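You operate a simulated robot arm through the tools that you are given. There is no shell and no other tool. Be economical: measure what you need, move in short steps, check, and stop when the job is done.

You are at the controls of a simulated two-armed robot. One attempt, no reset.

Task
When the clock runs out, move the hot tray to the cooling board.
Fine: handle up, arm swung clear; the tile stays on the tray; switch off.
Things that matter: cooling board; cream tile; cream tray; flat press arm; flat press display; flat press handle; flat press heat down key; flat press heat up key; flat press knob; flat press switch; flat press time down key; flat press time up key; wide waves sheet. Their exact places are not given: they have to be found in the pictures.

Only the result counts: the job must be done as asked and must still hold three seconds after the hand-in. Knocking over, shifting, dropping, spilling or breaking anything else fails it.

Robot
Two 7-joint arms with two-finger parallel grippers on one trunk, on a base that drives. Base frame: it is fixed to the floor where the robot stands at the start and does not move with it; the origin is under the middle of the robot, x ahead of it, y to its left, z up. Lengths are in mm, angles in degrees, forces in N, time in s.
The left shoulder is at the start at [60, 143, 890], the right one opposite. With the tool pointing down near the work surface each hand reaches from about 320 to 720 mm from the robot's upright axis, wherever it stands, measured 20 degrees to its own side. Places, roughly: cooling board [800, 300, 800]; cream tile (11x11x1 cm) [1000, -100, 800]; flat press arm [1100, -100, 1000]; flat press display [800, 0, 700]; flat press handle [800, -200, 1000]; flat press heat down key [800, -100, 700]; flat press heat up key [800, -100, 700]; flat press knob [900, -400, 700]; flat press switch [900, -300, 700]; flat press time down key [800, -100, 700]; flat press time up key [800, -100, 700]; wide waves sheet (18x10x3 cm) [900, -100, 800]. Payload 1.57 kg a hand.
The TCP of each hand is the grasp point between the finger pads, 30 mm short of the fingertips. In the tool frame z runs along the fingers and y along their closing line. Largest opening 110 mm; finger width 24, thickness 12; the body of the gripper, 48 by 112 mm, starts 78 mm behind the TCP.
Orientation is that of the tool frame in the base frame, as [roll, pitch, yaw] about the fixed x, y, z axes, in that order (R = Rz(yaw) Ry(pitch) Rx(roll)). With the fingers straight down and closing along the base's y, the tool's x points along the base's -x, its y along +y and its z along -z.

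Tools
- The arms move only by the tool step_arm. It takes "left_increments", "right_increments" or both (then of equal length, played together; a hand with none holds still); each is a list of rows, each an object of numbers (a shift or turn left out is 0, a gripper value left out holds the last): "tx", "ty", "tz": the shift along the tool's x, y, z in mm; "wx", "wy", "wz": the turn, a rotation vector about the tool's x, y, z in degrees. In form: [{"tx": .., "ty": .., "tz": .., "wx": .., "wy": .., "wz": ..}, ...]. A call has 1 to 8 rows; each row shifts and turns the commanded pose from where the row before left it, along the tool's axes as they then stand. "left_claw" and "right_claw" are, for a hand that has rows, the closure, from 0 (fully open) to 1 (shut), set as the call begins (left out, the last holds). Each row takes 0.2 s and may step no farther than 50 mm and 8.6 degrees from the row before; otherwise, or with a gripper value out of range, the whole call is refused. Where a pose cannot be reached the arm comes as near as it can. A force on the tool above 90 N (or 10 N above the force at the start of the call, whichever is more), or a blocked arm, ends the call early, and 0.2 s more pass. The fingers move at their own pace (about 45 mm/s each) and stop on an object; they squeeze with about 22 N. The grip force told is the motor's: it shows also when the fingers shut on nothing. Time passes only in rows, and 0.2 s behind the last, so rows that do not move let the fingers close. It gives the time, the measured TCP pose, the force on the tool (base axes), the opening and the grip force at its end, in the units of the frame above (readings bear some noise), with the torque about the TCP (base axes, N m) and any sound that the robot's microphone picked up, and new pictures: "pictures" is both (left out), scene, wrist or none (wrist: the cameras of the hands that moved).
- Cameras (640 x 400 px; columns grow to the right, rows downward): "scene" is now at [61.2, -6.5, 1537.9]; the picture's right is [0.01, -1.00, 0.00], its down [-0.58, -0.01, -0.81] and it looks along [0.81, 0.01, -0.58] (base axes); focal length 270 px, centre (320, 200). "left" rides on the left gripper at [70, -16, -141] in its tool frame; the picture's right is [0.23, 0.97, 0.00], its down [-0.85, 0.20, -0.48] and it looks along [-0.47, 0.11, 0.88] (tool axes); focal length 222 px, centre (320, 200). "right" rides on the right gripper at [70, 16, -141] in its tool frame; the picture's right is [-0.23, 0.97, 0.00], its down [-0.86, -0.20, -0.48] and it looks along [-0.47, -0.11, 0.88] (tool axes); focal length 222 px, centre (320, 200).
- move_column(by): slides the trunk up (or, below 0, down) by that many mm; the arms and the scene camera ride with it, the base frame stays. It gives what a move gives, with no picture.
- steer(legs): drives the robot by 1 to 6 legs, each [ahead, left, turn to the left] in mm, mm and degrees, along the robot's own axes; the way and the turn of a leg run together, so that a leg with both is an arc; at most 1500 mm and 180 degrees a leg. The arms and the cameras ride along, it lands a little off, and it stops where it bumps. It gives what a move gives, and a new picture of the scene camera.
- aim_head(pan, tilt): turns the head with the scene camera to pan (to the left, within 86 degrees either way) and tilt (down, from -29 to 69), counted from straight ahead of the robot. It gives what a move gives, and a new picture of the scene camera.
- probe_pixels(camera, pixels): for up to 12 pixels [column, row] of the newest picture of that camera ("zoom" is the newest enlarged one), the place [x, y, z] in the base frame of the surface seen there, good to about 3 mm, but the place of the scene camera against the robot may be out by one fixed shift of up to 25 mm in any direction. The clock stands still meanwhile.
- enlarge(camera, box): a new picture of the part [left, top, right, bottom] of that camera's present view, enlarged. The clock stands still meanwhile.
- finish_job(): hands the job in; it is judged then, once.

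Go step by step. Measure first, check grasps and placings, and put right what went wrong. The budget is 80 turns and 260 pictures, counting those below and the enlarged ones. Unless the task says otherwise, let go and move clear before handing in, and close with one line.

The tools are called after "Request:" as name(argument=value, ...) on one line, values as JSON. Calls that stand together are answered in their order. step_arm: Moves the arms, as the interface text tells. Its arguments: {"type":"object","properties":{"left_increments":{"type":"array","items":{"type":"object","properties":{"tx":{"type":"number"},"ty":{"type":"number"},"tz":{"type":"number"},"wx":{"type":"number"},"wy":{"type":"number"},"wz":{"type":"number"}}}},"left_claw":{"type":"number"},"right_increments":{"type":"array","items":{"type":"object","properties":{"tx":{"type":"number"},"ty":{"type":"number"},"tz":{"type":"number"},"wx":{"type":"number"},"wy":{"type":"number"},"wz":{"type":"number"}}}},"right_claw":{"type":"number"},"pictures":{"type":"string","enum":["both","scene","wrist","none"]}},"required":[]} The other tools are called the same way: move_column (by) slides the trunk up or down; steer (legs) drives the base; aim_head (pan, tilt) turns the head that bears the scene camera; probe_pixels (camera, pixels) gives the place of the surface under pixels of a picture; enlarge (camera, box) takes an enlarged picture of a part of a camera's view; finish_job () hands the job in.

At the start:

```text
time_s: 0.0
left_tcp_pos: [609.8, 195.4, 999.0]
left_orientation: [180.0, 0.0, -180.0]
left_contact_force: [-0.6, 0.0, 0.3]
left_ft_torque: [-0.01, -0.02, 0.0]
left_finger_gap: 109.9
left_grip_force: 0.1
right_tcp_pos: [434.4, -235.6, 999.9]
right_orientation: [179.9, 0.0, 180.0]
right_contact_force: [-0.3, 0.8, 0.0]
right_ft_torque: [-0.01, -0.02, 0.03]
right_finger_gap: 109.9
right_grip_force: 0.0
trunk travel left (down, up): [-489.0, 101.0]
robot x, y, heading: [-4.2, -0.4, 0.0]
head pan, tilt: [0.7, 35.6]
```

scene: 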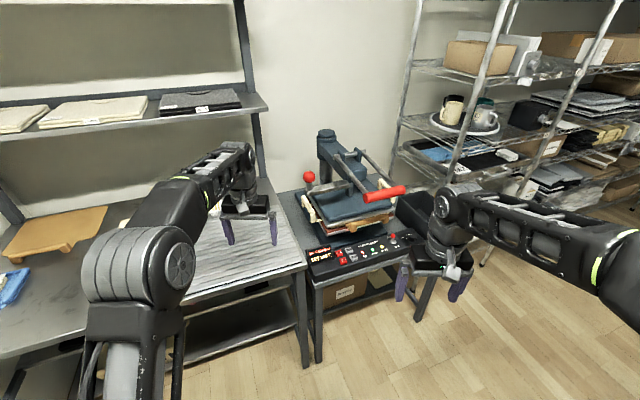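
right: 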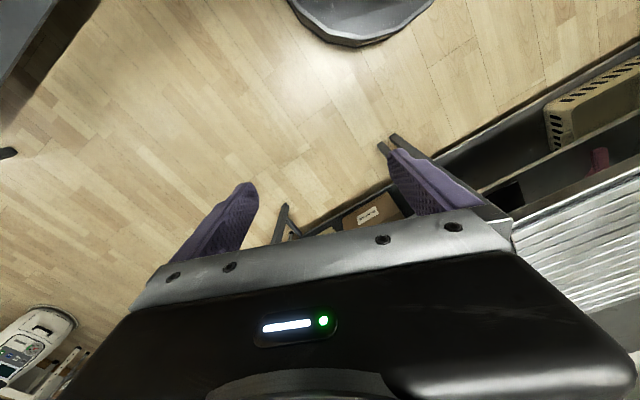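
left: 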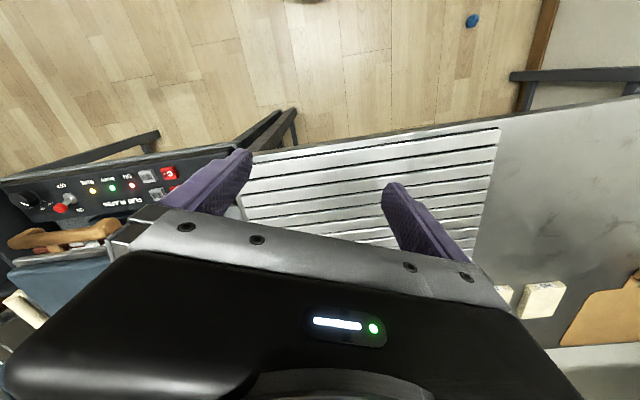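

The flat press sits at about (350,215) in the scene picture, with its panel at (355,250). I'll enlarge it to read the details.

Request:
enlarge(camera="scene", box=[270, 120, 430, 300])

Request:
enlarge(camera="left", box=[0, 120, 260, 340])

```text
2.22 times, centred on (350, 210) of scene
```

zoom: 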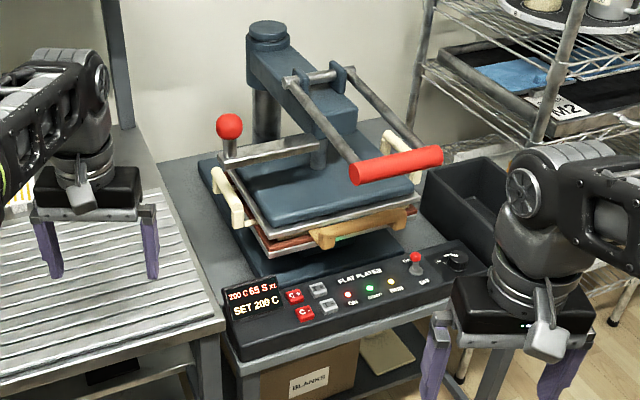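

```text
1.82 times, centred on (130, 230) of left
```

zoom: 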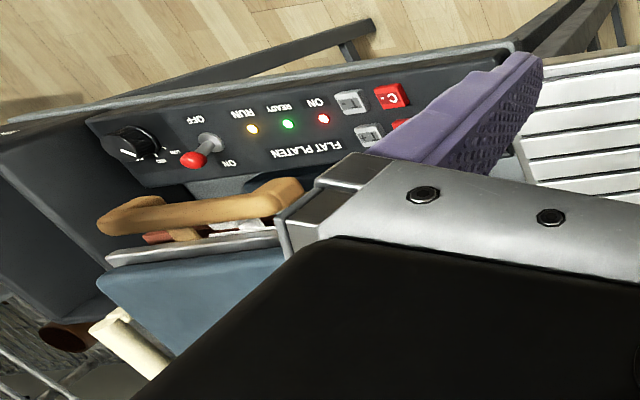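

Request:
enlarge(camera="scene", box=[310, 180, 400, 236])

Request:
enlarge(camera="scene", box=[300, 220, 400, 282])

Request:
probe_pixels(camera="scene", pixels=[[309, 176], [365, 197], [400, 190], [326, 136], [305, 207], [365, 228], [392, 237], [321, 250], [250, 230], [340, 268], [385, 213], [345, 200]])

```text
7.11 times, centred on (355, 208) of scene
```

zoom: 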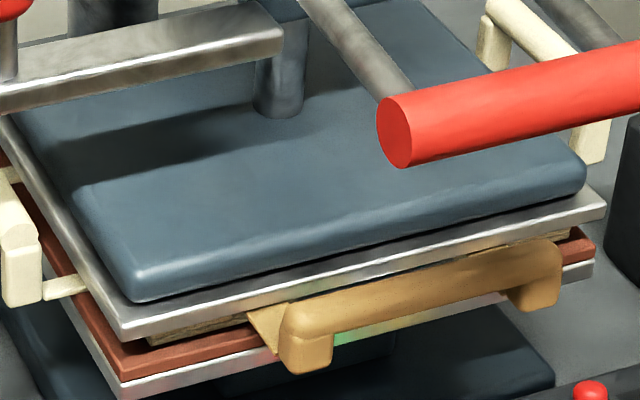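

```text
6.40 times, centred on (350, 251) of scene
```

zoom: 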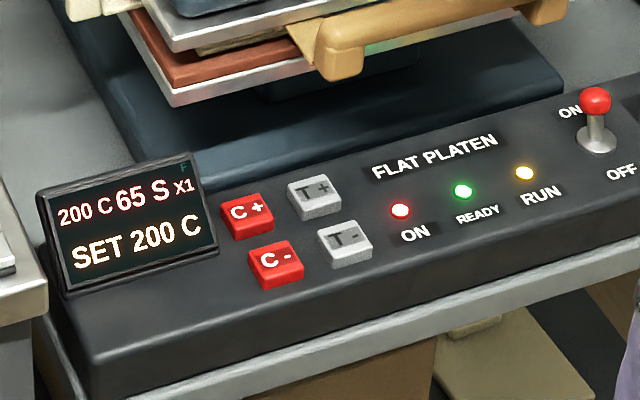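

```text
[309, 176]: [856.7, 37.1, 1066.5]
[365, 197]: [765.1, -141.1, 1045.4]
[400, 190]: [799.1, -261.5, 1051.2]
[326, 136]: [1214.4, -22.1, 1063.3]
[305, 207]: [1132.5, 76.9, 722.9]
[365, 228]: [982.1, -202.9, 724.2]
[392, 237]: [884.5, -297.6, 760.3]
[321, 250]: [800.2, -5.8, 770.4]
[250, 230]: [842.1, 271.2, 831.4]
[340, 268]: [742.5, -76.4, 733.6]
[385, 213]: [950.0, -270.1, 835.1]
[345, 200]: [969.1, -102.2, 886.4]
```

The display reads 65 s left at 200 C, and the switch is on. I'll probe the handles and stack in both cameras to find the scene camera's offset.

Request:
enlarge(camera="scene", box=[295, 125, 415, 240])

Request:
probe_pixels(camera="left", pixels=[[59, 209], [86, 199], [29, 198], [105, 227], [15, 240], [133, 187], [118, 190], [169, 172], [440, 240], [250, 152], [500, 128], [470, 262]])

Request:
probe_pixels(camera="scene", pixels=[[393, 236], [396, 242], [363, 253], [373, 249], [382, 247], [340, 253], [344, 262], [307, 262], [190, 290], [305, 268], [284, 240], [400, 237]])

```text
3.48 times, centred on (355, 182) of scene
```

zoom: 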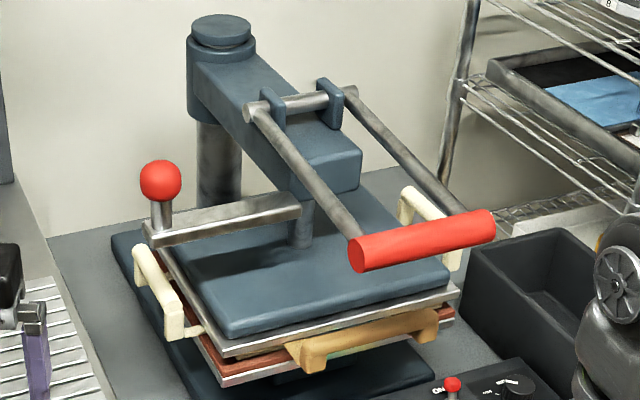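

```text
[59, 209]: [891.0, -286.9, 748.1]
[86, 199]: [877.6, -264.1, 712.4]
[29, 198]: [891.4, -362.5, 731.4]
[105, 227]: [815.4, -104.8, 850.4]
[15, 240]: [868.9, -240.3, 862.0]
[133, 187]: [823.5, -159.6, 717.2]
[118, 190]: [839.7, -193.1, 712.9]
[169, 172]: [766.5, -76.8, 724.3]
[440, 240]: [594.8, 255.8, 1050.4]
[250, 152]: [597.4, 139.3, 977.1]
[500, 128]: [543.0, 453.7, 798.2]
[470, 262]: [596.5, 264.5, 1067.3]
```

```text
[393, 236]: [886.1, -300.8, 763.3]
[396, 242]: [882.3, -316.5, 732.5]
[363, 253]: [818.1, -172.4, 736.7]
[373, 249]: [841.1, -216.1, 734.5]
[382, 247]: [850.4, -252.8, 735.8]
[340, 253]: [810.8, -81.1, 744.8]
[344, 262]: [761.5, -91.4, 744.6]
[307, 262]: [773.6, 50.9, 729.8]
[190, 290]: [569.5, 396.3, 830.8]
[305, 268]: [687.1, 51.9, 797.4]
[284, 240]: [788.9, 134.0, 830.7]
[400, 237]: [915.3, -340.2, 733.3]
```

Request:
probe_pixels(camera="zoom", pixels=[[160, 180], [420, 240], [255, 112], [350, 92], [345, 190], [222, 28], [137, 250], [178, 320], [405, 190], [455, 260], [320, 362], [435, 322]])

Request:
probe_pixels(camera="zoom", pixels=[[222, 380], [205, 365], [230, 352], [450, 318], [160, 237], [290, 215], [355, 255], [492, 225], [112, 240], [370, 335], [280, 360], [160, 290]])

Request:
enlarge(camera="scene", box=[298, 195, 348, 245])

```text
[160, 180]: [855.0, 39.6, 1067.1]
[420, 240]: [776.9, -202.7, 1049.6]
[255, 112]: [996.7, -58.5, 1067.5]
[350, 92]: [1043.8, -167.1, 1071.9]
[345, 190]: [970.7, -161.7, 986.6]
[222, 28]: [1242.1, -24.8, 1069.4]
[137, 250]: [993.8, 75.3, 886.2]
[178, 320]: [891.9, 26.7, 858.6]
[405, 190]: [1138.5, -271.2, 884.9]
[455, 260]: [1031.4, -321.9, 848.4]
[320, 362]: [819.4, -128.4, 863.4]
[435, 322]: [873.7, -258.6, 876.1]
```

```text
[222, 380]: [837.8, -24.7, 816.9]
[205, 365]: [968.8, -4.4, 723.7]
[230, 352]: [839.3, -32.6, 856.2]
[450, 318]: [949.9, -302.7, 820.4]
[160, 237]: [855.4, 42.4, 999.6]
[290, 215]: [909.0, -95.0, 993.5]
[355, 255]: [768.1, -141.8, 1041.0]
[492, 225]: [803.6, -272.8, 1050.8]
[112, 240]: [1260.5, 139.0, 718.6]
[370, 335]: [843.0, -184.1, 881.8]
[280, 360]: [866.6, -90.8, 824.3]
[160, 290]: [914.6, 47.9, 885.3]
```

```text
8.00 times, centred on (323, 220) of scene
```

zoom: 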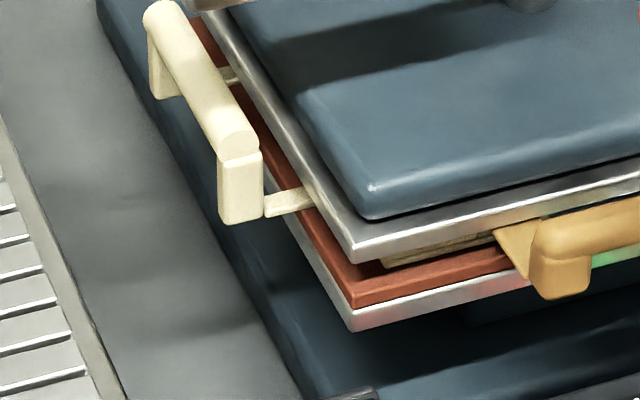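

The scene readings are offset by about (0, -19, +20), and the press and tables are yawed about 20.5°. I'll pull the left hand back first, then square the robot up to the table.

Request:
step_arm(left_increments=[{"tx": 45}, {"tx": 45}, {"tx": 45}, {"tx": 45}, {"tx": 30}], pictures="none")

Request:
steer(legs=[[0, 0, 20.5]])

```text
time_s: 1.2
left_tcp_pos: [397.3, 196.6, 1000.4]
left_orientation: [179.9, 0.1, 180.0]
left_contact_force: [0.5, -0.7, -0.7]
left_ft_torque: [-0.01, -0.01, 0.0]
left_finger_gap: 109.9
left_grip_force: 0.1
right_tcp_pos: [434.4, -235.3, 1000.4]
right_orientation: [-180.0, 0.0, 179.9]
right_contact_force: [-0.7, 0.0, 0.4]
right_ft_torque: [0.0, -0.03, 0.0]
right_finger_gap: 109.9
right_grip_force: 0.1
trunk travel left (down, up): [-489.0, 101.0]
robot x, y, heading: [-1.4, 4.4, -0.3]
head pan, tilt: [0.7, 35.6]
```

```text
time_s: 2.7
left_tcp_pos: [302.7, 324.9, 998.4]
left_orientation: [-180.0, 0.0, -159.1]
left_contact_force: [0.8, -0.3, -0.5]
left_ft_torque: [-0.01, 0.02, 0.01]
left_finger_gap: 110.0
left_grip_force: 0.0
right_tcp_pos: [490.0, -64.0, 999.7]
right_orientation: [179.9, 0.0, -159.0]
right_contact_force: [0.4, 1.3, 0.1]
right_ft_torque: [0.02, 0.0, -0.02]
right_finger_gap: 110.1
right_grip_force: 0.1
trunk travel left (down, up): [-489.0, 101.0]
robot x, y, heading: [-1.6, -1.4, 20.6]
head pan, tilt: [0.7, 35.6]
```

scene: 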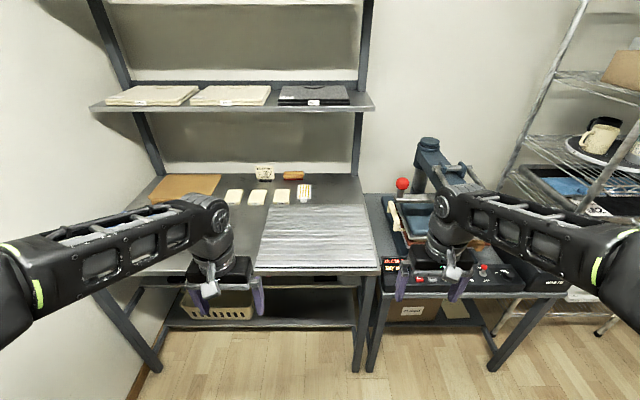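

The robot is now square to the tables, and the ribbed cooling board spans about (255-380, 205-272). I'll probe the board's corners and the nearby objects.

Request:
probe_pixels(camera="scene", pixels=[[262, 264], [374, 262], [279, 208], [362, 207], [303, 198], [282, 199], [304, 186], [355, 198], [515, 190], [540, 255], [540, 180], [570, 290]])

Request:
enlarge(camera="scene", box=[220, 160, 400, 285])

```text
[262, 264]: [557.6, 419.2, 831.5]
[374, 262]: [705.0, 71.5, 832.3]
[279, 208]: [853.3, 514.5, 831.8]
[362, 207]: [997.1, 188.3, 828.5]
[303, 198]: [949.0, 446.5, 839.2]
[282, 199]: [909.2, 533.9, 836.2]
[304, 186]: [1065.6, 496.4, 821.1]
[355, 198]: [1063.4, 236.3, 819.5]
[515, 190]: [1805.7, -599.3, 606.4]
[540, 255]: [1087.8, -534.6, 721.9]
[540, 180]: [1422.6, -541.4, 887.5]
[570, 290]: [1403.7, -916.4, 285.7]
```

```text
3.20 times, centred on (310, 222) of scene
```

zoom: 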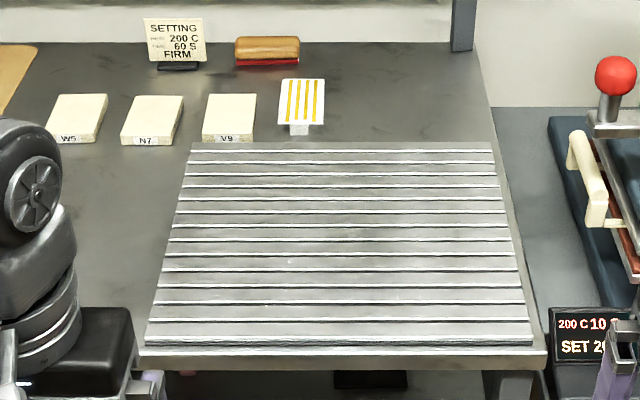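

Request:
enlarge(camera="scene", box=[370, 235, 430, 285])

Request:
enlarge(camera="scene", box=[300, 100, 640, 310])

```text
8.00 times, centred on (400, 260) of scene
```

zoom: 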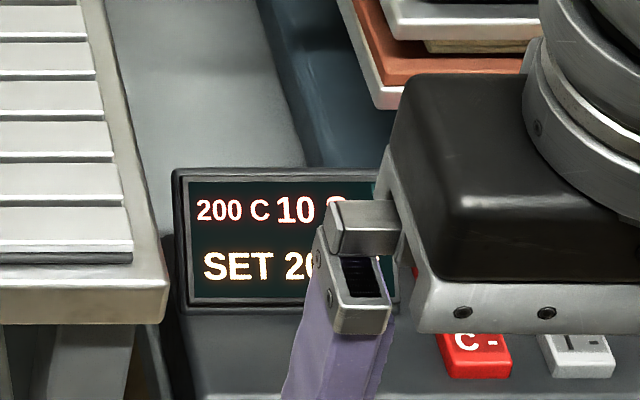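

```text
1.88 times, centred on (470, 205) of scene
```

zoom: 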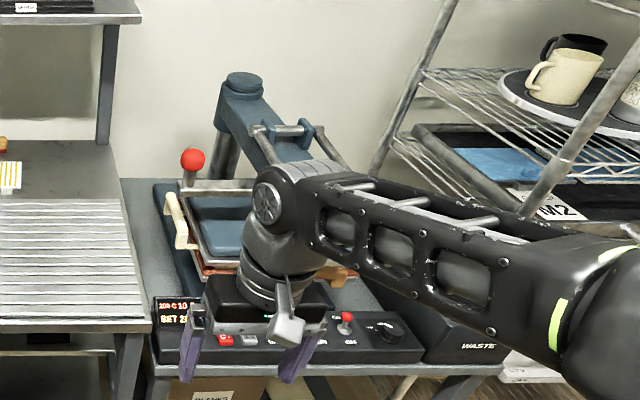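

The display dropped from 65 to 10 s in only 2.7 s, so the timer runs fast and is about to end. I'll drive in front of the press: 452 mm to the right, then 255 mm ahead.

Request:
steer(legs=[[0, -452, 0], [255, 0, 0]])

```text
time_s: 6.9
left_tcp_pos: [697.4, 3.8, 1000.1]
left_orientation: [180.0, 0.0, -158.2]
left_contact_force: [0.7, 0.0, 0.9]
left_ft_torque: [0.01, 0.05, 0.01]
left_finger_gap: 109.7
left_grip_force: 0.2
right_tcp_pos: [891.1, -382.9, 1000.2]
right_orientation: [179.9, 0.0, -158.2]
right_contact_force: [-0.2, 1.5, -0.4]
right_ft_torque: [-0.02, 0.01, 0.01]
right_finger_gap: 110.3
right_grip_force: 0.1
trunk travel left (down, up): [-489.0, 101.0]
robot x, y, heading: [402.1, -326.8, 21.4]
head pan, tilt: [0.7, 35.6]
```

scene: 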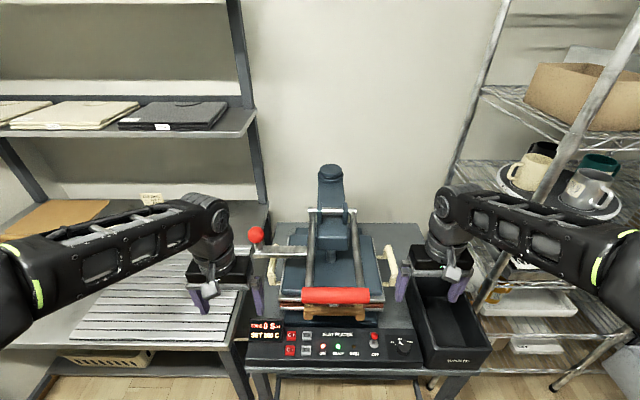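

The timer reads 0 S, and the lever grip runs from (302,297) to (370,296). I'll turn the right hand to point forward with its closing line vertical, and probe the lever.

Request:
probe_pixels(camera="scene", pixels=[[304, 296], [336, 296], [368, 295], [310, 212], [356, 212], [331, 172], [256, 234], [270, 262], [390, 262], [374, 337], [362, 280], [300, 280]])

Request:
step_arm(right_increments=[{"wx": -4.94, "wy": -4.94, "wz": 4.94}, {"wx": -4.94, "wy": -4.94, "wz": 4.94}, {"wx": -4.94, "wy": -4.94, "wz": 4.94}, {"wx": -4.94, "wy": -4.94, "wz": 4.94}, {"wx": -4.94, "wy": -4.94, "wz": 4.94}, {"wx": -4.94, "wy": -4.94, "wz": 4.94}, {"wx": -4.94, "wy": -4.94, "wz": 4.94}], pictures="scene")

```text
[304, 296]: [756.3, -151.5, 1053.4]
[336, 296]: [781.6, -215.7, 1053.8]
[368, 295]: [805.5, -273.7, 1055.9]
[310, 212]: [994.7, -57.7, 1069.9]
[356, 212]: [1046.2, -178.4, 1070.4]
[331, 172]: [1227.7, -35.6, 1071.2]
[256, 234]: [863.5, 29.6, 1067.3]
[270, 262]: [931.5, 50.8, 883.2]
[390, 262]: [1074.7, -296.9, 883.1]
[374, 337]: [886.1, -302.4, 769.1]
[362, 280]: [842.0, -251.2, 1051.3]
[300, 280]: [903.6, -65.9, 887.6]
```

```text
time_s: 8.5
left_tcp_pos: [698.4, 2.8, 1000.2]
left_orientation: [179.9, 0.0, -158.2]
left_contact_force: [0.2, 0.4, 0.3]
left_ft_torque: [0.01, -0.02, 0.0]
left_finger_gap: 110.0
left_grip_force: 0.0
right_tcp_pos: [890.9, -383.2, 1000.8]
right_orientation: [135.0, 19.4, 156.8]
right_contact_force: [-0.1, -0.4, 0.3]
right_ft_torque: [0.02, -0.02, 0.01]
right_finger_gap: 110.0
right_grip_force: 0.0
trunk travel left (down, up): [-489.0, 101.0]
robot x, y, heading: [400.0, -326.8, 22.1]
head pan, tilt: [0.7, 35.6]
```

scene: 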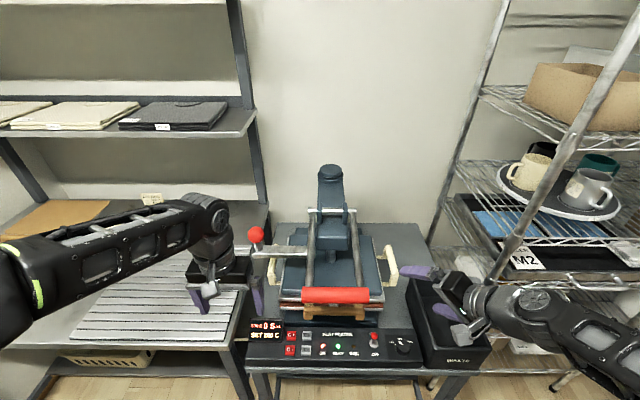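

Request:
step_arm(right_increments=[{"wx": -4.94, "wy": -4.94, "wz": 4.94}, {"wx": -4.94, "wy": -4.94, "wz": 4.94}, {"wx": -4.94, "wy": -4.94, "wz": 4.94}, {"wx": -4.94, "wy": -4.94, "wz": 4.94}, {"wx": -4.94, "wy": -4.94, "wz": 4.94}, {"wx": -4.94, "wy": -4.94, "wz": 4.94}, {"wx": -4.94, "wy": -4.94, "wz": 4.94}], pictures="both")

```text
time_s: 10.1
left_tcp_pos: [697.8, 3.6, 999.9]
left_orientation: [-180.0, 0.0, -158.2]
left_contact_force: [0.3, -0.3, -0.1]
left_ft_torque: [-0.04, 0.01, 0.0]
left_finger_gap: 110.1
left_grip_force: 0.1
right_tcp_pos: [1009.0, -401.6, 1027.2]
right_orientation: [90.0, 0.1, 111.9]
right_contact_force: [-0.2, 0.0, -0.4]
right_ft_torque: [-0.01, 0.02, -0.02]
right_finger_gap: 110.2
right_grip_force: 0.1
right hand out of reach, approached as far as the arm can: row 1, 2, 3, 4, 5, 6, 7
trunk travel left (down, up): [-489.0, 101.0]
robot x, y, heading: [403.6, -326.4, 22.0]
head pan, tilt: [0.7, 35.6]
```

scene: 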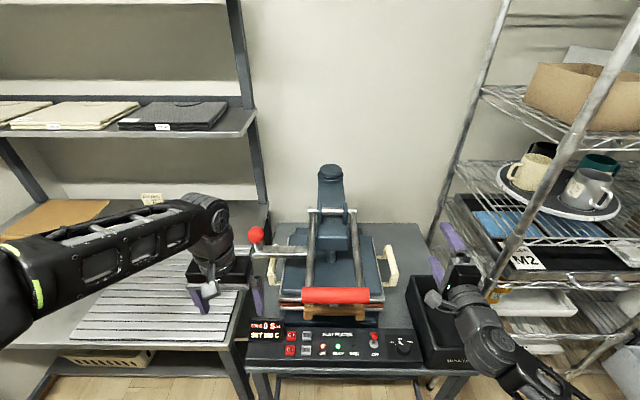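
right: 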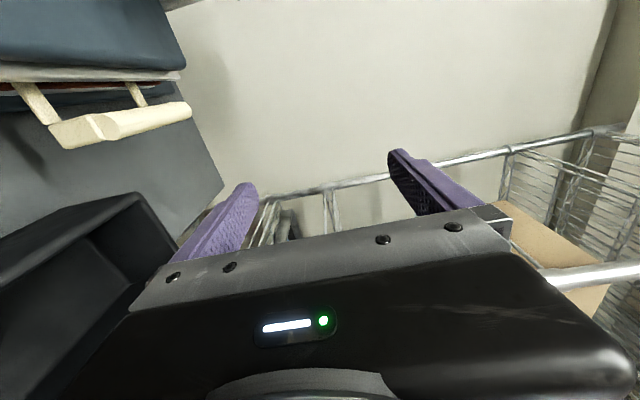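

The forward-pointing pose can't be held this close: the hand got no nearer than 534 mm ahead of the robot. I'll back up so I can set the hand at the lever's height, then drive it onto the grip.

Request:
steer(legs=[[-265, 0, 0]])

Request:
step_arm(right_increments=[{"tx": 1}], pictures="none")

```text
time_s: 12.0
left_tcp_pos: [445.2, -96.3, 1000.5]
left_orientation: [-180.0, 0.1, -157.9]
left_contact_force: [-0.5, 0.1, 0.2]
left_ft_torque: [0.01, -0.01, -0.02]
left_finger_gap: 110.1
left_grip_force: 0.1
right_tcp_pos: [759.5, -500.2, 1027.2]
right_orientation: [90.2, 0.0, 112.2]
right_contact_force: [0.6, -0.5, -0.1]
right_ft_torque: [0.07, -0.01, 0.0]
right_finger_gap: 109.9
right_grip_force: 0.0
trunk travel left (down, up): [-489.0, 101.0]
robot x, y, heading: [146.7, -428.2, 22.3]
head pan, tilt: [0.7, 35.6]
```

scene: 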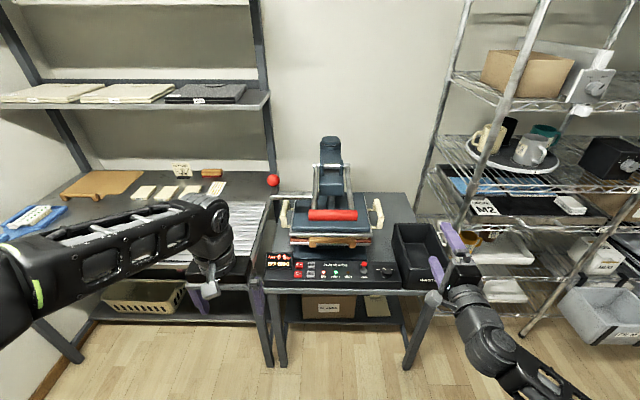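

```text
time_s: 12.4
left_tcp_pos: [446.0, -97.2, 1000.5]
left_orientation: [-180.0, -0.1, -157.9]
left_contact_force: [-0.3, 0.4, -0.4]
left_ft_torque: [0.06, 0.0, -0.03]
left_finger_gap: 110.0
left_grip_force: 0.1
right_tcp_pos: [759.8, -498.3, 1026.9]
right_orientation: [90.2, 0.1, 112.3]
right_contact_force: [0.6, -0.7, -1.6]
right_ft_torque: [-0.01, -0.02, 0.01]
right_finger_gap: 110.2
right_grip_force: 0.1
trunk travel left (down, up): [-489.0, 101.0]
robot x, y, heading: [152.7, -426.1, 22.1]
head pan, tilt: [0.7, 35.6]
```

Request:
step_arm(right_increments=[{"tz": 20}, {"tx": 45}, {"tx": 45}, {"tx": 45}, {"tx": 45}, {"tx": 45}, {"tx": 40}], pictures="both")

```text
time_s: 14.0
left_tcp_pos: [445.3, -94.9, 999.5]
left_orientation: [179.9, 0.0, -157.8]
left_contact_force: [-0.1, 0.5, 0.1]
left_ft_torque: [-0.03, -0.01, -0.04]
left_finger_gap: 110.1
left_grip_force: 0.0
right_tcp_pos: [743.7, -270.9, 1017.4]
right_orientation: [90.2, 0.2, 113.0]
right_contact_force: [0.6, -0.2, -0.4]
right_ft_torque: [0.01, 0.0, -0.05]
right_finger_gap: 109.9
right_grip_force: 0.0
right hand out of reach, approached as far as the arm can: row 5, 6, 7
trunk travel left (down, up): [-489.0, 101.0]
robot x, y, heading: [151.7, -426.8, 22.1]
head pan, tilt: [0.7, 35.6]
```

scene: 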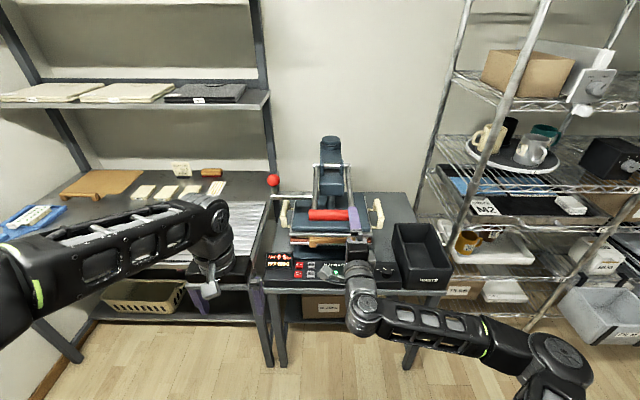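
right: 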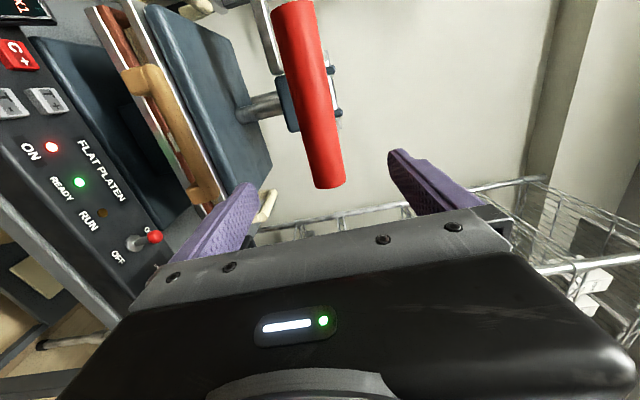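

The red grip lies between the fingers in height, and the hand needs about 50 mm more to the left. I'll probe the grip in the wrist picture.

Request:
probe_pixels(camera="right", pixels=[[328, 170], [312, 110], [296, 40], [285, 110], [332, 95], [240, 190], [420, 180], [152, 238], [130, 242], [256, 40], [335, 185], [160, 80]])

```text
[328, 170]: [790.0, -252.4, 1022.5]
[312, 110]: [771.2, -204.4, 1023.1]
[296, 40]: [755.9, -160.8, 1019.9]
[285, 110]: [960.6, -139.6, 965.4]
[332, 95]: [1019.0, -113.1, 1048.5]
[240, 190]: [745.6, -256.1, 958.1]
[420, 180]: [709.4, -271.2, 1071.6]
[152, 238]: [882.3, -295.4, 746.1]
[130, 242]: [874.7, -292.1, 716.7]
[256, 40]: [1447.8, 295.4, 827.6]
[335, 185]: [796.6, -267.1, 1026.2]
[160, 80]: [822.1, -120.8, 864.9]
```

Request:
step_arm(right_increments=[{"tx": 25, "tz": 8}, {"tx": 20, "tz": 15}, {"tz": 20}, {"tz": 18}], pictures="wrist")

```text
time_s: 15.0
left_tcp_pos: [445.3, -95.6, 999.8]
left_orientation: [179.9, 0.0, -157.9]
left_contact_force: [-0.2, 0.0, -0.1]
left_ft_torque: [-0.02, 0.02, 0.02]
left_finger_gap: 110.2
left_grip_force: 0.0
right_tcp_pos: [781.6, -271.2, 1013.8]
right_orientation: [90.1, 0.0, 112.3]
right_contact_force: [-0.3, -0.5, -1.2]
right_ft_torque: [0.03, -0.02, -0.01]
right_finger_gap: 110.0
right_grip_force: 0.0
right hand out of reach, approached as far as the arm can: row 1, 2, 3, 4
trunk travel left (down, up): [-489.0, 101.0]
robot x, y, heading: [154.2, -425.7, 22.1]
head pan, tilt: [0.7, 35.6]
```

right: 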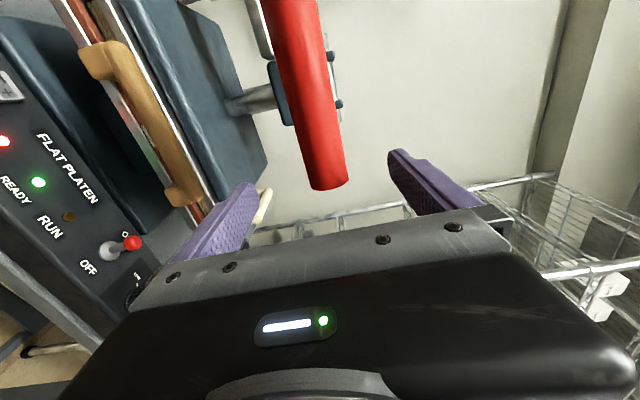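

The arm can't reach farther left in this pose, so I'll shift the base: 62 mm left, then 28 mm ahead. That slides the open fingers around the grip.

Request:
steer(legs=[[0, 62, 0], [28, 0, 0]])

Request:
enlarge(camera="right", box=[100, 0, 560, 300])

```text
time_s: 16.4
left_tcp_pos: [448.5, -24.4, 1000.2]
left_orientation: [-180.0, -0.1, -158.0]
left_contact_force: [1.0, 0.9, -1.1]
left_ft_torque: [-0.04, 0.01, -0.03]
left_finger_gap: 110.1
left_grip_force: 0.1
right_tcp_pos: [783.9, -201.0, 1014.0]
right_orientation: [90.3, 0.1, 112.3]
right_contact_force: [0.3, -0.2, 0.6]
right_ft_torque: [0.01, -0.02, 0.0]
right_finger_gap: 109.9
right_grip_force: 0.1
trunk travel left (down, up): [-489.0, 101.0]
robot x, y, heading: [152.5, -358.0, 21.9]
head pan, tilt: [0.7, 35.6]
```

scene: 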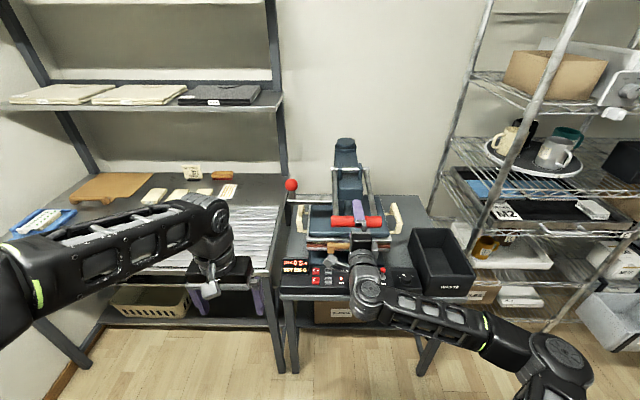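

```text
1.33 times, centred on (330, 150) of right
```

zoom: 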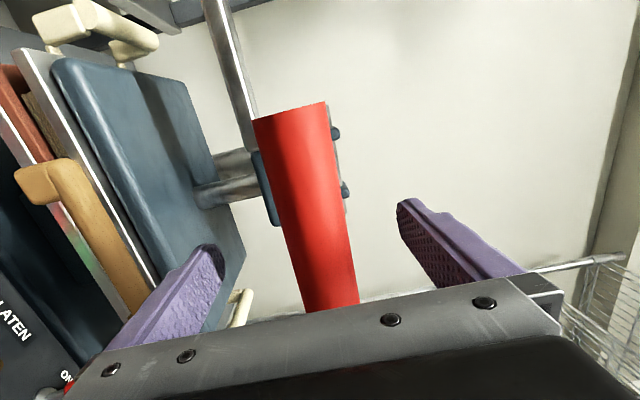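

The TCP (784,-201,1014) is centred on the grip. I'll close loosely around it and lift along the arc about the pivot at roughly (1013,-100,1045).

Request:
step_arm(right_claw=0.58, right_increments=[{}, {}, {}, {"ty": 22}, {"ty": 40}, {"ty": 41, "tz": 7}], pictures="both")

```text
time_s: 17.8
left_tcp_pos: [448.0, -28.8, 1000.9]
left_orientation: [-180.0, -0.1, -157.9]
left_contact_force: [0.1, 0.8, -0.6]
left_ft_torque: [0.0, -0.04, 0.01]
left_finger_gap: 110.0
left_grip_force: 0.1
right_tcp_pos: [793.7, -231.3, 1128.1]
right_orientation: [90.0, 0.0, 112.3]
right_contact_force: [0.6, 0.3, 1.3]
right_ft_torque: [-0.03, 0.13, 0.06]
right_finger_gap: 46.8
right_grip_force: 0.3
right hand out of reach, approached as far as the arm can: row 5, 6
trunk travel left (down, up): [-489.0, 101.0]
robot x, y, heading: [149.3, -359.1, 22.3]
head pan, tilt: [0.7, 35.6]
```

scene: 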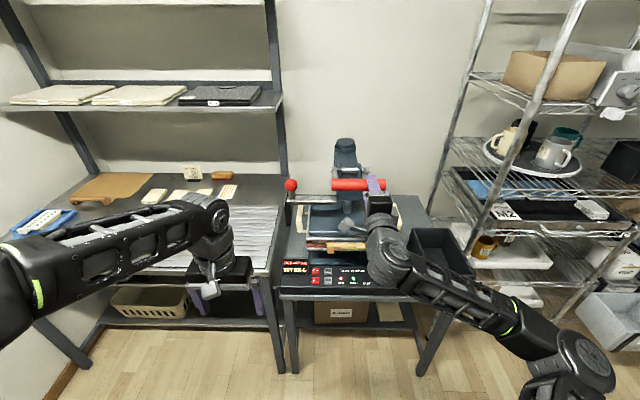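
right: 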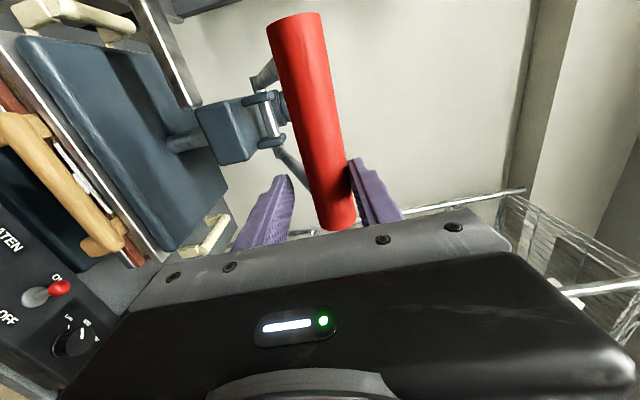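

Request:
step_arm(right_increments=[{"ty": 36, "tz": 18, "tx": 10}, {"ty": 36, "tz": 23, "tx": 10}, {"ty": 33, "tz": 28, "tx": 10}], pictures="both")

```text
time_s: 18.6
left_tcp_pos: [447.6, -27.0, 999.4]
left_orientation: [179.9, -0.1, -157.9]
left_contact_force: [0.3, -0.2, 0.3]
left_ft_torque: [0.02, 0.0, 0.0]
left_finger_gap: 109.9
left_grip_force: 0.1
right_tcp_pos: [834.7, -241.3, 1222.3]
right_orientation: [89.9, 0.0, 112.4]
right_contact_force: [1.1, 0.4, -0.7]
right_ft_torque: [0.0, -0.01, -0.02]
right_finger_gap: 46.2
right_grip_force: 0.1
right hand out of reach, approached as far as the arm can: row 1, 2, 3
trunk travel left (down, up): [-489.0, 101.0]
robot x, y, heading: [152.3, -353.5, 22.3]
head pan, tilt: [0.7, 35.6]
```

scene: 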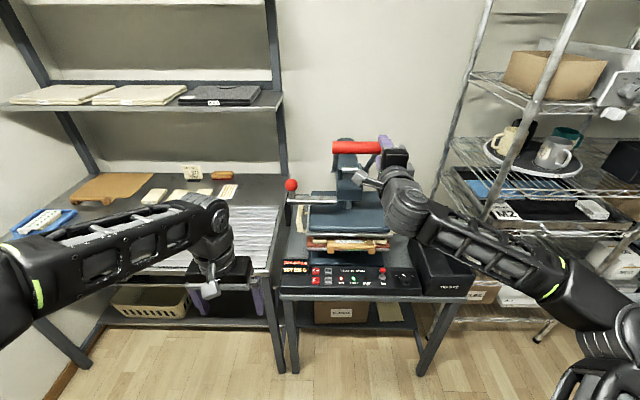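
right: 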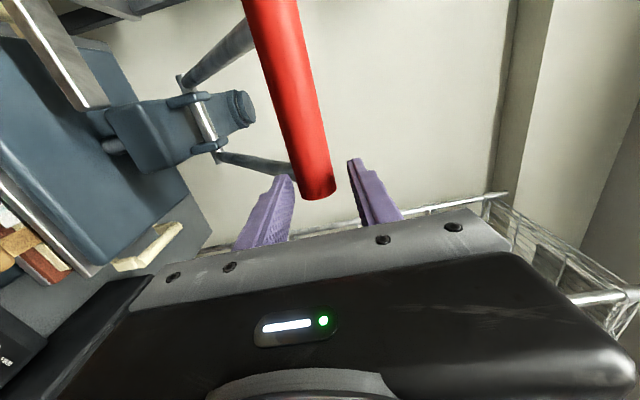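

The lever is now about 48° up, but the fingers have drifted to the grip's right end. I'll shift the base 45 mm left to re-centre.

Request:
steer(legs=[[0, 48, 0]])

Request:
step_arm(right_increments=[{"ty": 28, "tz": 33}, {"ty": 22, "tz": 38}, {"ty": 14, "tz": 41}, {"ty": 6, "tz": 43}], pictures="both")

```text
time_s: 19.5
left_tcp_pos: [428.2, 18.7, 999.4]
left_orientation: [-179.9, 0.0, -157.9]
left_contact_force: [-0.1, -0.3, -0.7]
left_ft_torque: [-0.04, 0.01, -0.02]
left_finger_gap: 109.8
left_grip_force: 0.1
right_tcp_pos: [815.4, -193.5, 1222.6]
right_orientation: [90.0, 0.2, 112.5]
right_contact_force: [-0.6, 0.8, 0.1]
right_ft_torque: [0.02, -0.02, -0.03]
right_finger_gap: 46.4
right_grip_force: 0.0
trunk travel left (down, up): [-489.0, 101.0]
robot x, y, heading: [133.2, -312.7, 22.1]
head pan, tilt: [0.7, 35.6]
```

scene: 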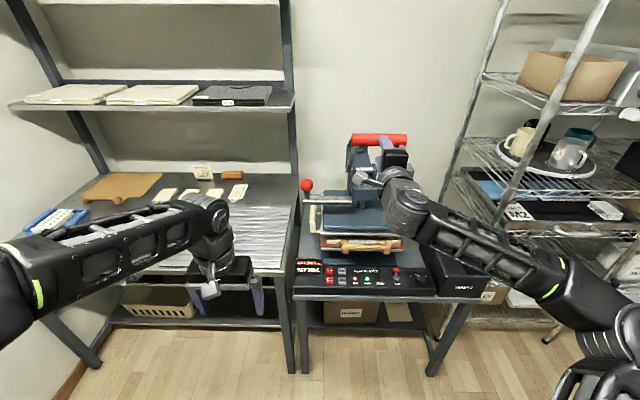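

```text
time_s: 20.5
left_tcp_pos: [430.1, 18.4, 999.3]
left_orientation: [180.0, -0.1, -157.8]
left_contact_force: [-0.4, -0.1, 0.7]
left_ft_torque: [-0.01, 0.04, 0.01]
left_finger_gap: 109.8
left_grip_force: 0.1
right_tcp_pos: [840.0, -203.1, 1234.6]
right_orientation: [90.1, 0.1, 112.5]
right_contact_force: [-0.2, 0.0, -0.8]
right_ft_torque: [0.0, -0.01, -0.01]
right_finger_gap: 46.2
right_grip_force: 0.0
right hand out of reach, approached as far as the arm can: row 1, 2, 3, 4
trunk travel left (down, up): [-489.0, 101.0]
robot x, y, heading: [135.2, -308.7, 22.3]
head pan, tilt: [0.7, 35.6]
```

scene: 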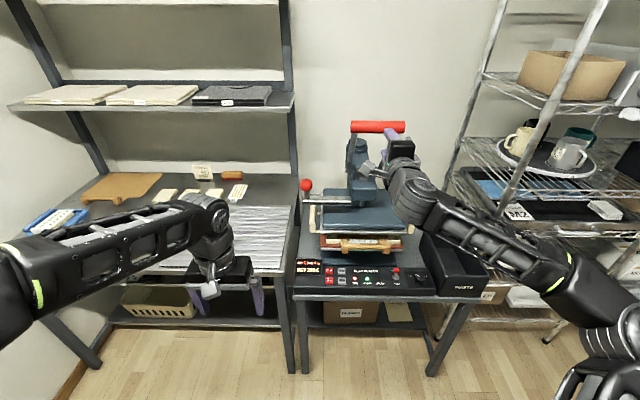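
right: 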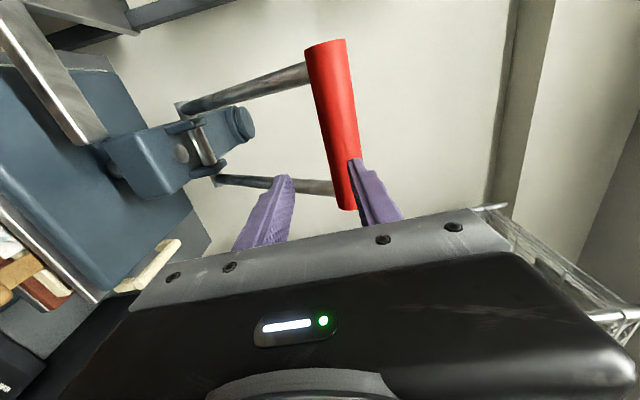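

Request:
probe_pixels(camera="right", pixels=[[332, 120], [345, 190], [325, 60], [280, 185], [365, 180], [205, 145], [310, 187]])

Request:
probe_pixels(camera="scene", pixels=[[360, 127], [395, 127], [307, 185], [360, 180], [352, 243], [390, 240]])

Request:
enlarge(camera="scene", box=[280, 100, 460, 300])

```text
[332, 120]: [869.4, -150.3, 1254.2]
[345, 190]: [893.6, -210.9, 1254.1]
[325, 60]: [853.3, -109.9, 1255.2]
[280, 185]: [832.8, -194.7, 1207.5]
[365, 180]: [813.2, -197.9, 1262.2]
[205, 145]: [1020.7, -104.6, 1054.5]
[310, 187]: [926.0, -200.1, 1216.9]
```

```text
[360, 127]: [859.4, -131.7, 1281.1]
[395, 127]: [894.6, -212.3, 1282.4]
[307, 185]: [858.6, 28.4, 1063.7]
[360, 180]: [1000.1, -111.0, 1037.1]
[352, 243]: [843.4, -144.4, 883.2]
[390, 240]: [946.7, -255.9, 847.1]
```

```text
2.00 times, centred on (370, 200) of scene
```

zoom: 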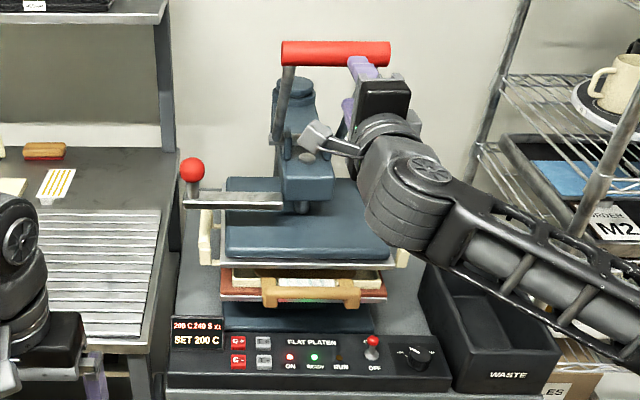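

The lever stays up at about 56°, and the grip (z≈1254) sits just beyond the fingertips. I'll raise the trunk 20 mm and drive 50 mm forward to take it between the fingers again.

Request:
move_column(by=20)

Request:
steer(legs=[[50, 15, 0]])

Request:
enlarge(camera="right", box=[100, 0, 560, 300])

```text
time_s: 21.2
left_tcp_pos: [427.5, 18.8, 1020.3]
left_orientation: [-179.9, 0.0, -157.8]
left_contact_force: [-0.4, -0.5, 0.1]
left_ft_torque: [0.02, 0.05, 0.0]
left_finger_gap: 109.8
left_grip_force: 0.1
right_tcp_pos: [839.6, -202.5, 1254.8]
right_orientation: [90.1, 0.0, 112.4]
right_contact_force: [-0.4, -0.7, -0.1]
right_ft_torque: [0.02, -0.01, -0.04]
right_finger_gap: 46.3
right_grip_force: 0.1
trunk travel left (down, up): [-509.0, 81.0]
robot x, y, heading: [131.7, -312.5, 22.3]
head pan, tilt: [0.7, 35.6]
```

```text
time_s: 22.1
left_tcp_pos: [470.9, 51.3, 1019.4]
left_orientation: [180.0, -0.2, -157.9]
left_contact_force: [-0.2, 0.5, 0.0]
left_ft_torque: [-0.02, 0.03, -0.02]
left_finger_gap: 109.9
left_grip_force: 0.1
right_tcp_pos: [881.3, -169.6, 1253.7]
right_orientation: [90.1, 0.2, 112.4]
right_contact_force: [1.1, 0.0, 0.8]
right_ft_torque: [-0.01, -0.03, 0.0]
right_finger_gap: 46.1
right_grip_force: 0.2
trunk travel left (down, up): [-509.0, 81.0]
robot x, y, heading: [178.6, -280.2, 22.2]
head pan, tilt: [0.7, 35.6]
```

scene: 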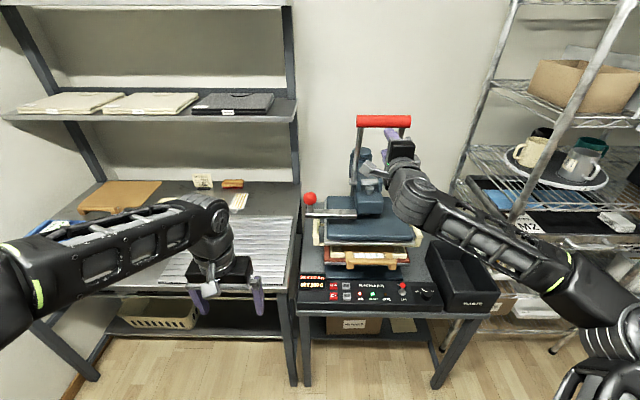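

```text
1.33 times, centred on (330, 150) of right
```

zoom: 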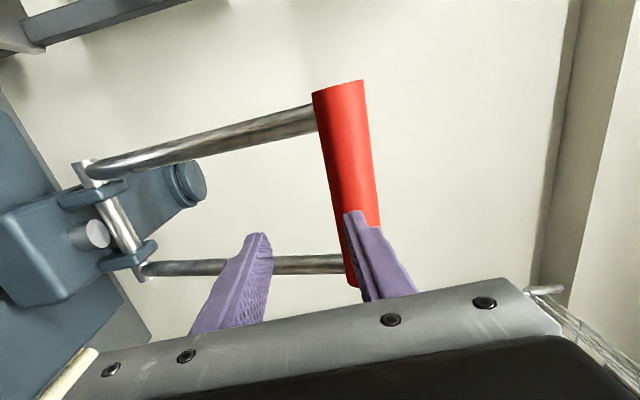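

Request:
probe_pixels(camera="right", pixels=[[346, 80], [356, 140], [340, 70], [182, 165], [275, 200]])

Request:
enlarge(camera="scene", box=[290, 100, 450, 310])

Request:
probe_pixels(camera="scene", pixels=[[365, 122], [310, 198], [370, 232], [368, 243], [322, 230], [420, 240], [365, 258], [345, 135]])

```text
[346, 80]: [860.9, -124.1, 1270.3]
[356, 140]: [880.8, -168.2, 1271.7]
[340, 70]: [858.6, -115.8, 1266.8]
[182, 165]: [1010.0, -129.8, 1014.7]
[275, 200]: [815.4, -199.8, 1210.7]
```

```text
1.90 times, centred on (370, 205) of scene
```

zoom: 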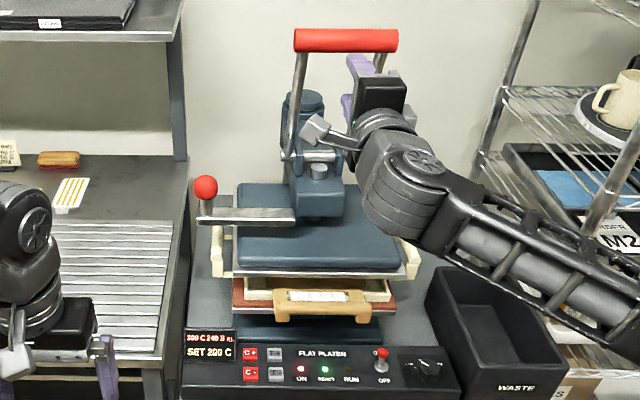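

```text
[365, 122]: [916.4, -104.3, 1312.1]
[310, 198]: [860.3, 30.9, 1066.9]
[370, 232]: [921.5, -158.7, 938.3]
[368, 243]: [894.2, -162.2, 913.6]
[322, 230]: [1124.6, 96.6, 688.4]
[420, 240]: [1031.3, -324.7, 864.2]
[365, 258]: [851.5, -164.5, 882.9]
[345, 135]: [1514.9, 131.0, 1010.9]
```

The grip is now at z≈1290, about 67° up, and the platen has risen about 45 mm. I'll nudge it a little further and watch the force.

Request:
steer(legs=[[35, 0, 0]])

Request:
enlarge(camera="right", box=[100, 0, 560, 300])

Request:
enlarge(camera="scene", box=[290, 90, 450, 310])

```text
time_s: 23.0
left_tcp_pos: [496.5, 62.0, 1022.8]
left_orientation: [179.9, 0.3, -157.8]
left_contact_force: [-0.4, -0.1, -0.6]
left_ft_torque: [-0.01, -0.02, 0.02]
left_finger_gap: 110.2
left_grip_force: 0.1
right_tcp_pos: [905.8, -160.9, 1257.9]
right_orientation: [89.9, 0.2, 112.5]
right_contact_force: [-37.1, -17.8, -8.4]
right_ft_torque: [0.45, -0.86, -0.33]
right_finger_gap: 39.0
right_grip_force: 0.0
trunk travel left (down, up): [-509.0, 81.0]
robot x, y, heading: [203.9, -265.5, 22.0]
head pan, tilt: [0.7, 35.6]
```

scene: 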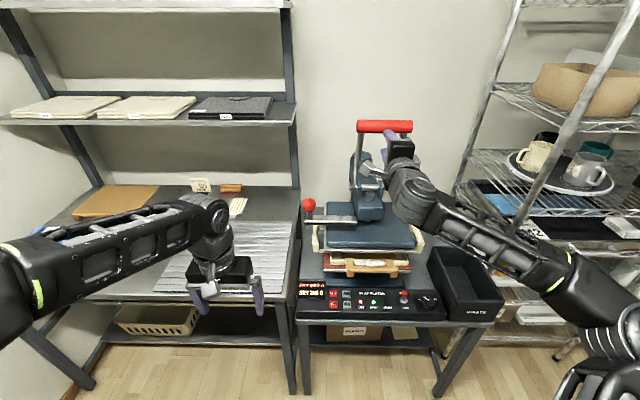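

```text
1.33 times, centred on (330, 150) of right
```

zoom: 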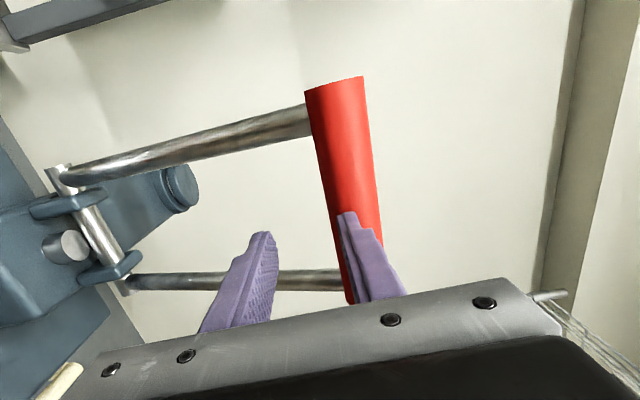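

```text
1.82 times, centred on (370, 200) of scene
```

zoom: 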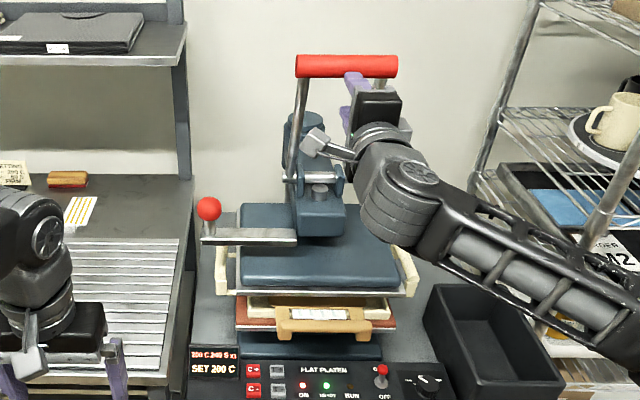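

There is now about 41 N against the push and the display has reset, so the handle is at its upper stop. I'll retreat the right hand straight back and see whether the lever stays up.

Request:
steer(legs=[[-130, 0, 0]])

Request:
step_arm(right_claw=1, right_increments=[{"tx": -45}, {"tx": -45}, {"tx": -45, "ty": -40}, {"tx": -45, "ty": -45}, {"ty": -45}, {"ty": -45}], pictures="scene")

```text
time_s: 24.2
left_tcp_pos: [381.7, 14.8, 1020.0]
left_orientation: [-180.0, 0.1, -157.9]
left_contact_force: [-0.2, 0.8, -0.4]
left_ft_torque: [0.01, -0.02, 0.0]
left_finger_gap: 110.0
left_grip_force: 0.0
right_tcp_pos: [791.3, -206.6, 1254.8]
right_orientation: [90.0, 0.3, 112.6]
right_contact_force: [0.1, -0.8, 0.0]
right_ft_torque: [-0.01, 0.03, 0.01]
right_finger_gap: 46.3
right_grip_force: 0.1
trunk travel left (down, up): [-509.0, 81.0]
robot x, y, heading: [87.7, -315.8, 22.1]
head pan, tilt: [0.7, 35.6]
```

scene: 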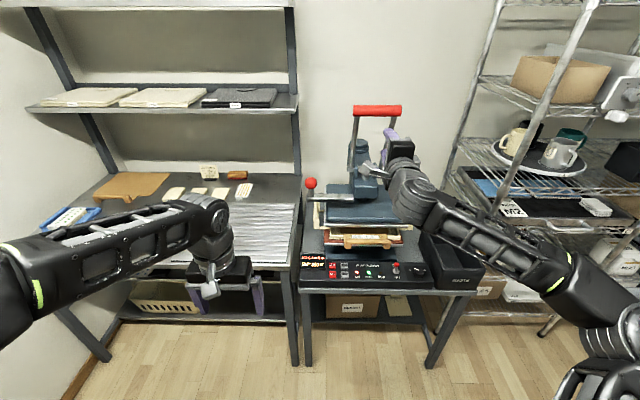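

```text
refused: row 3 steps farther than a row can; nothing moved
```

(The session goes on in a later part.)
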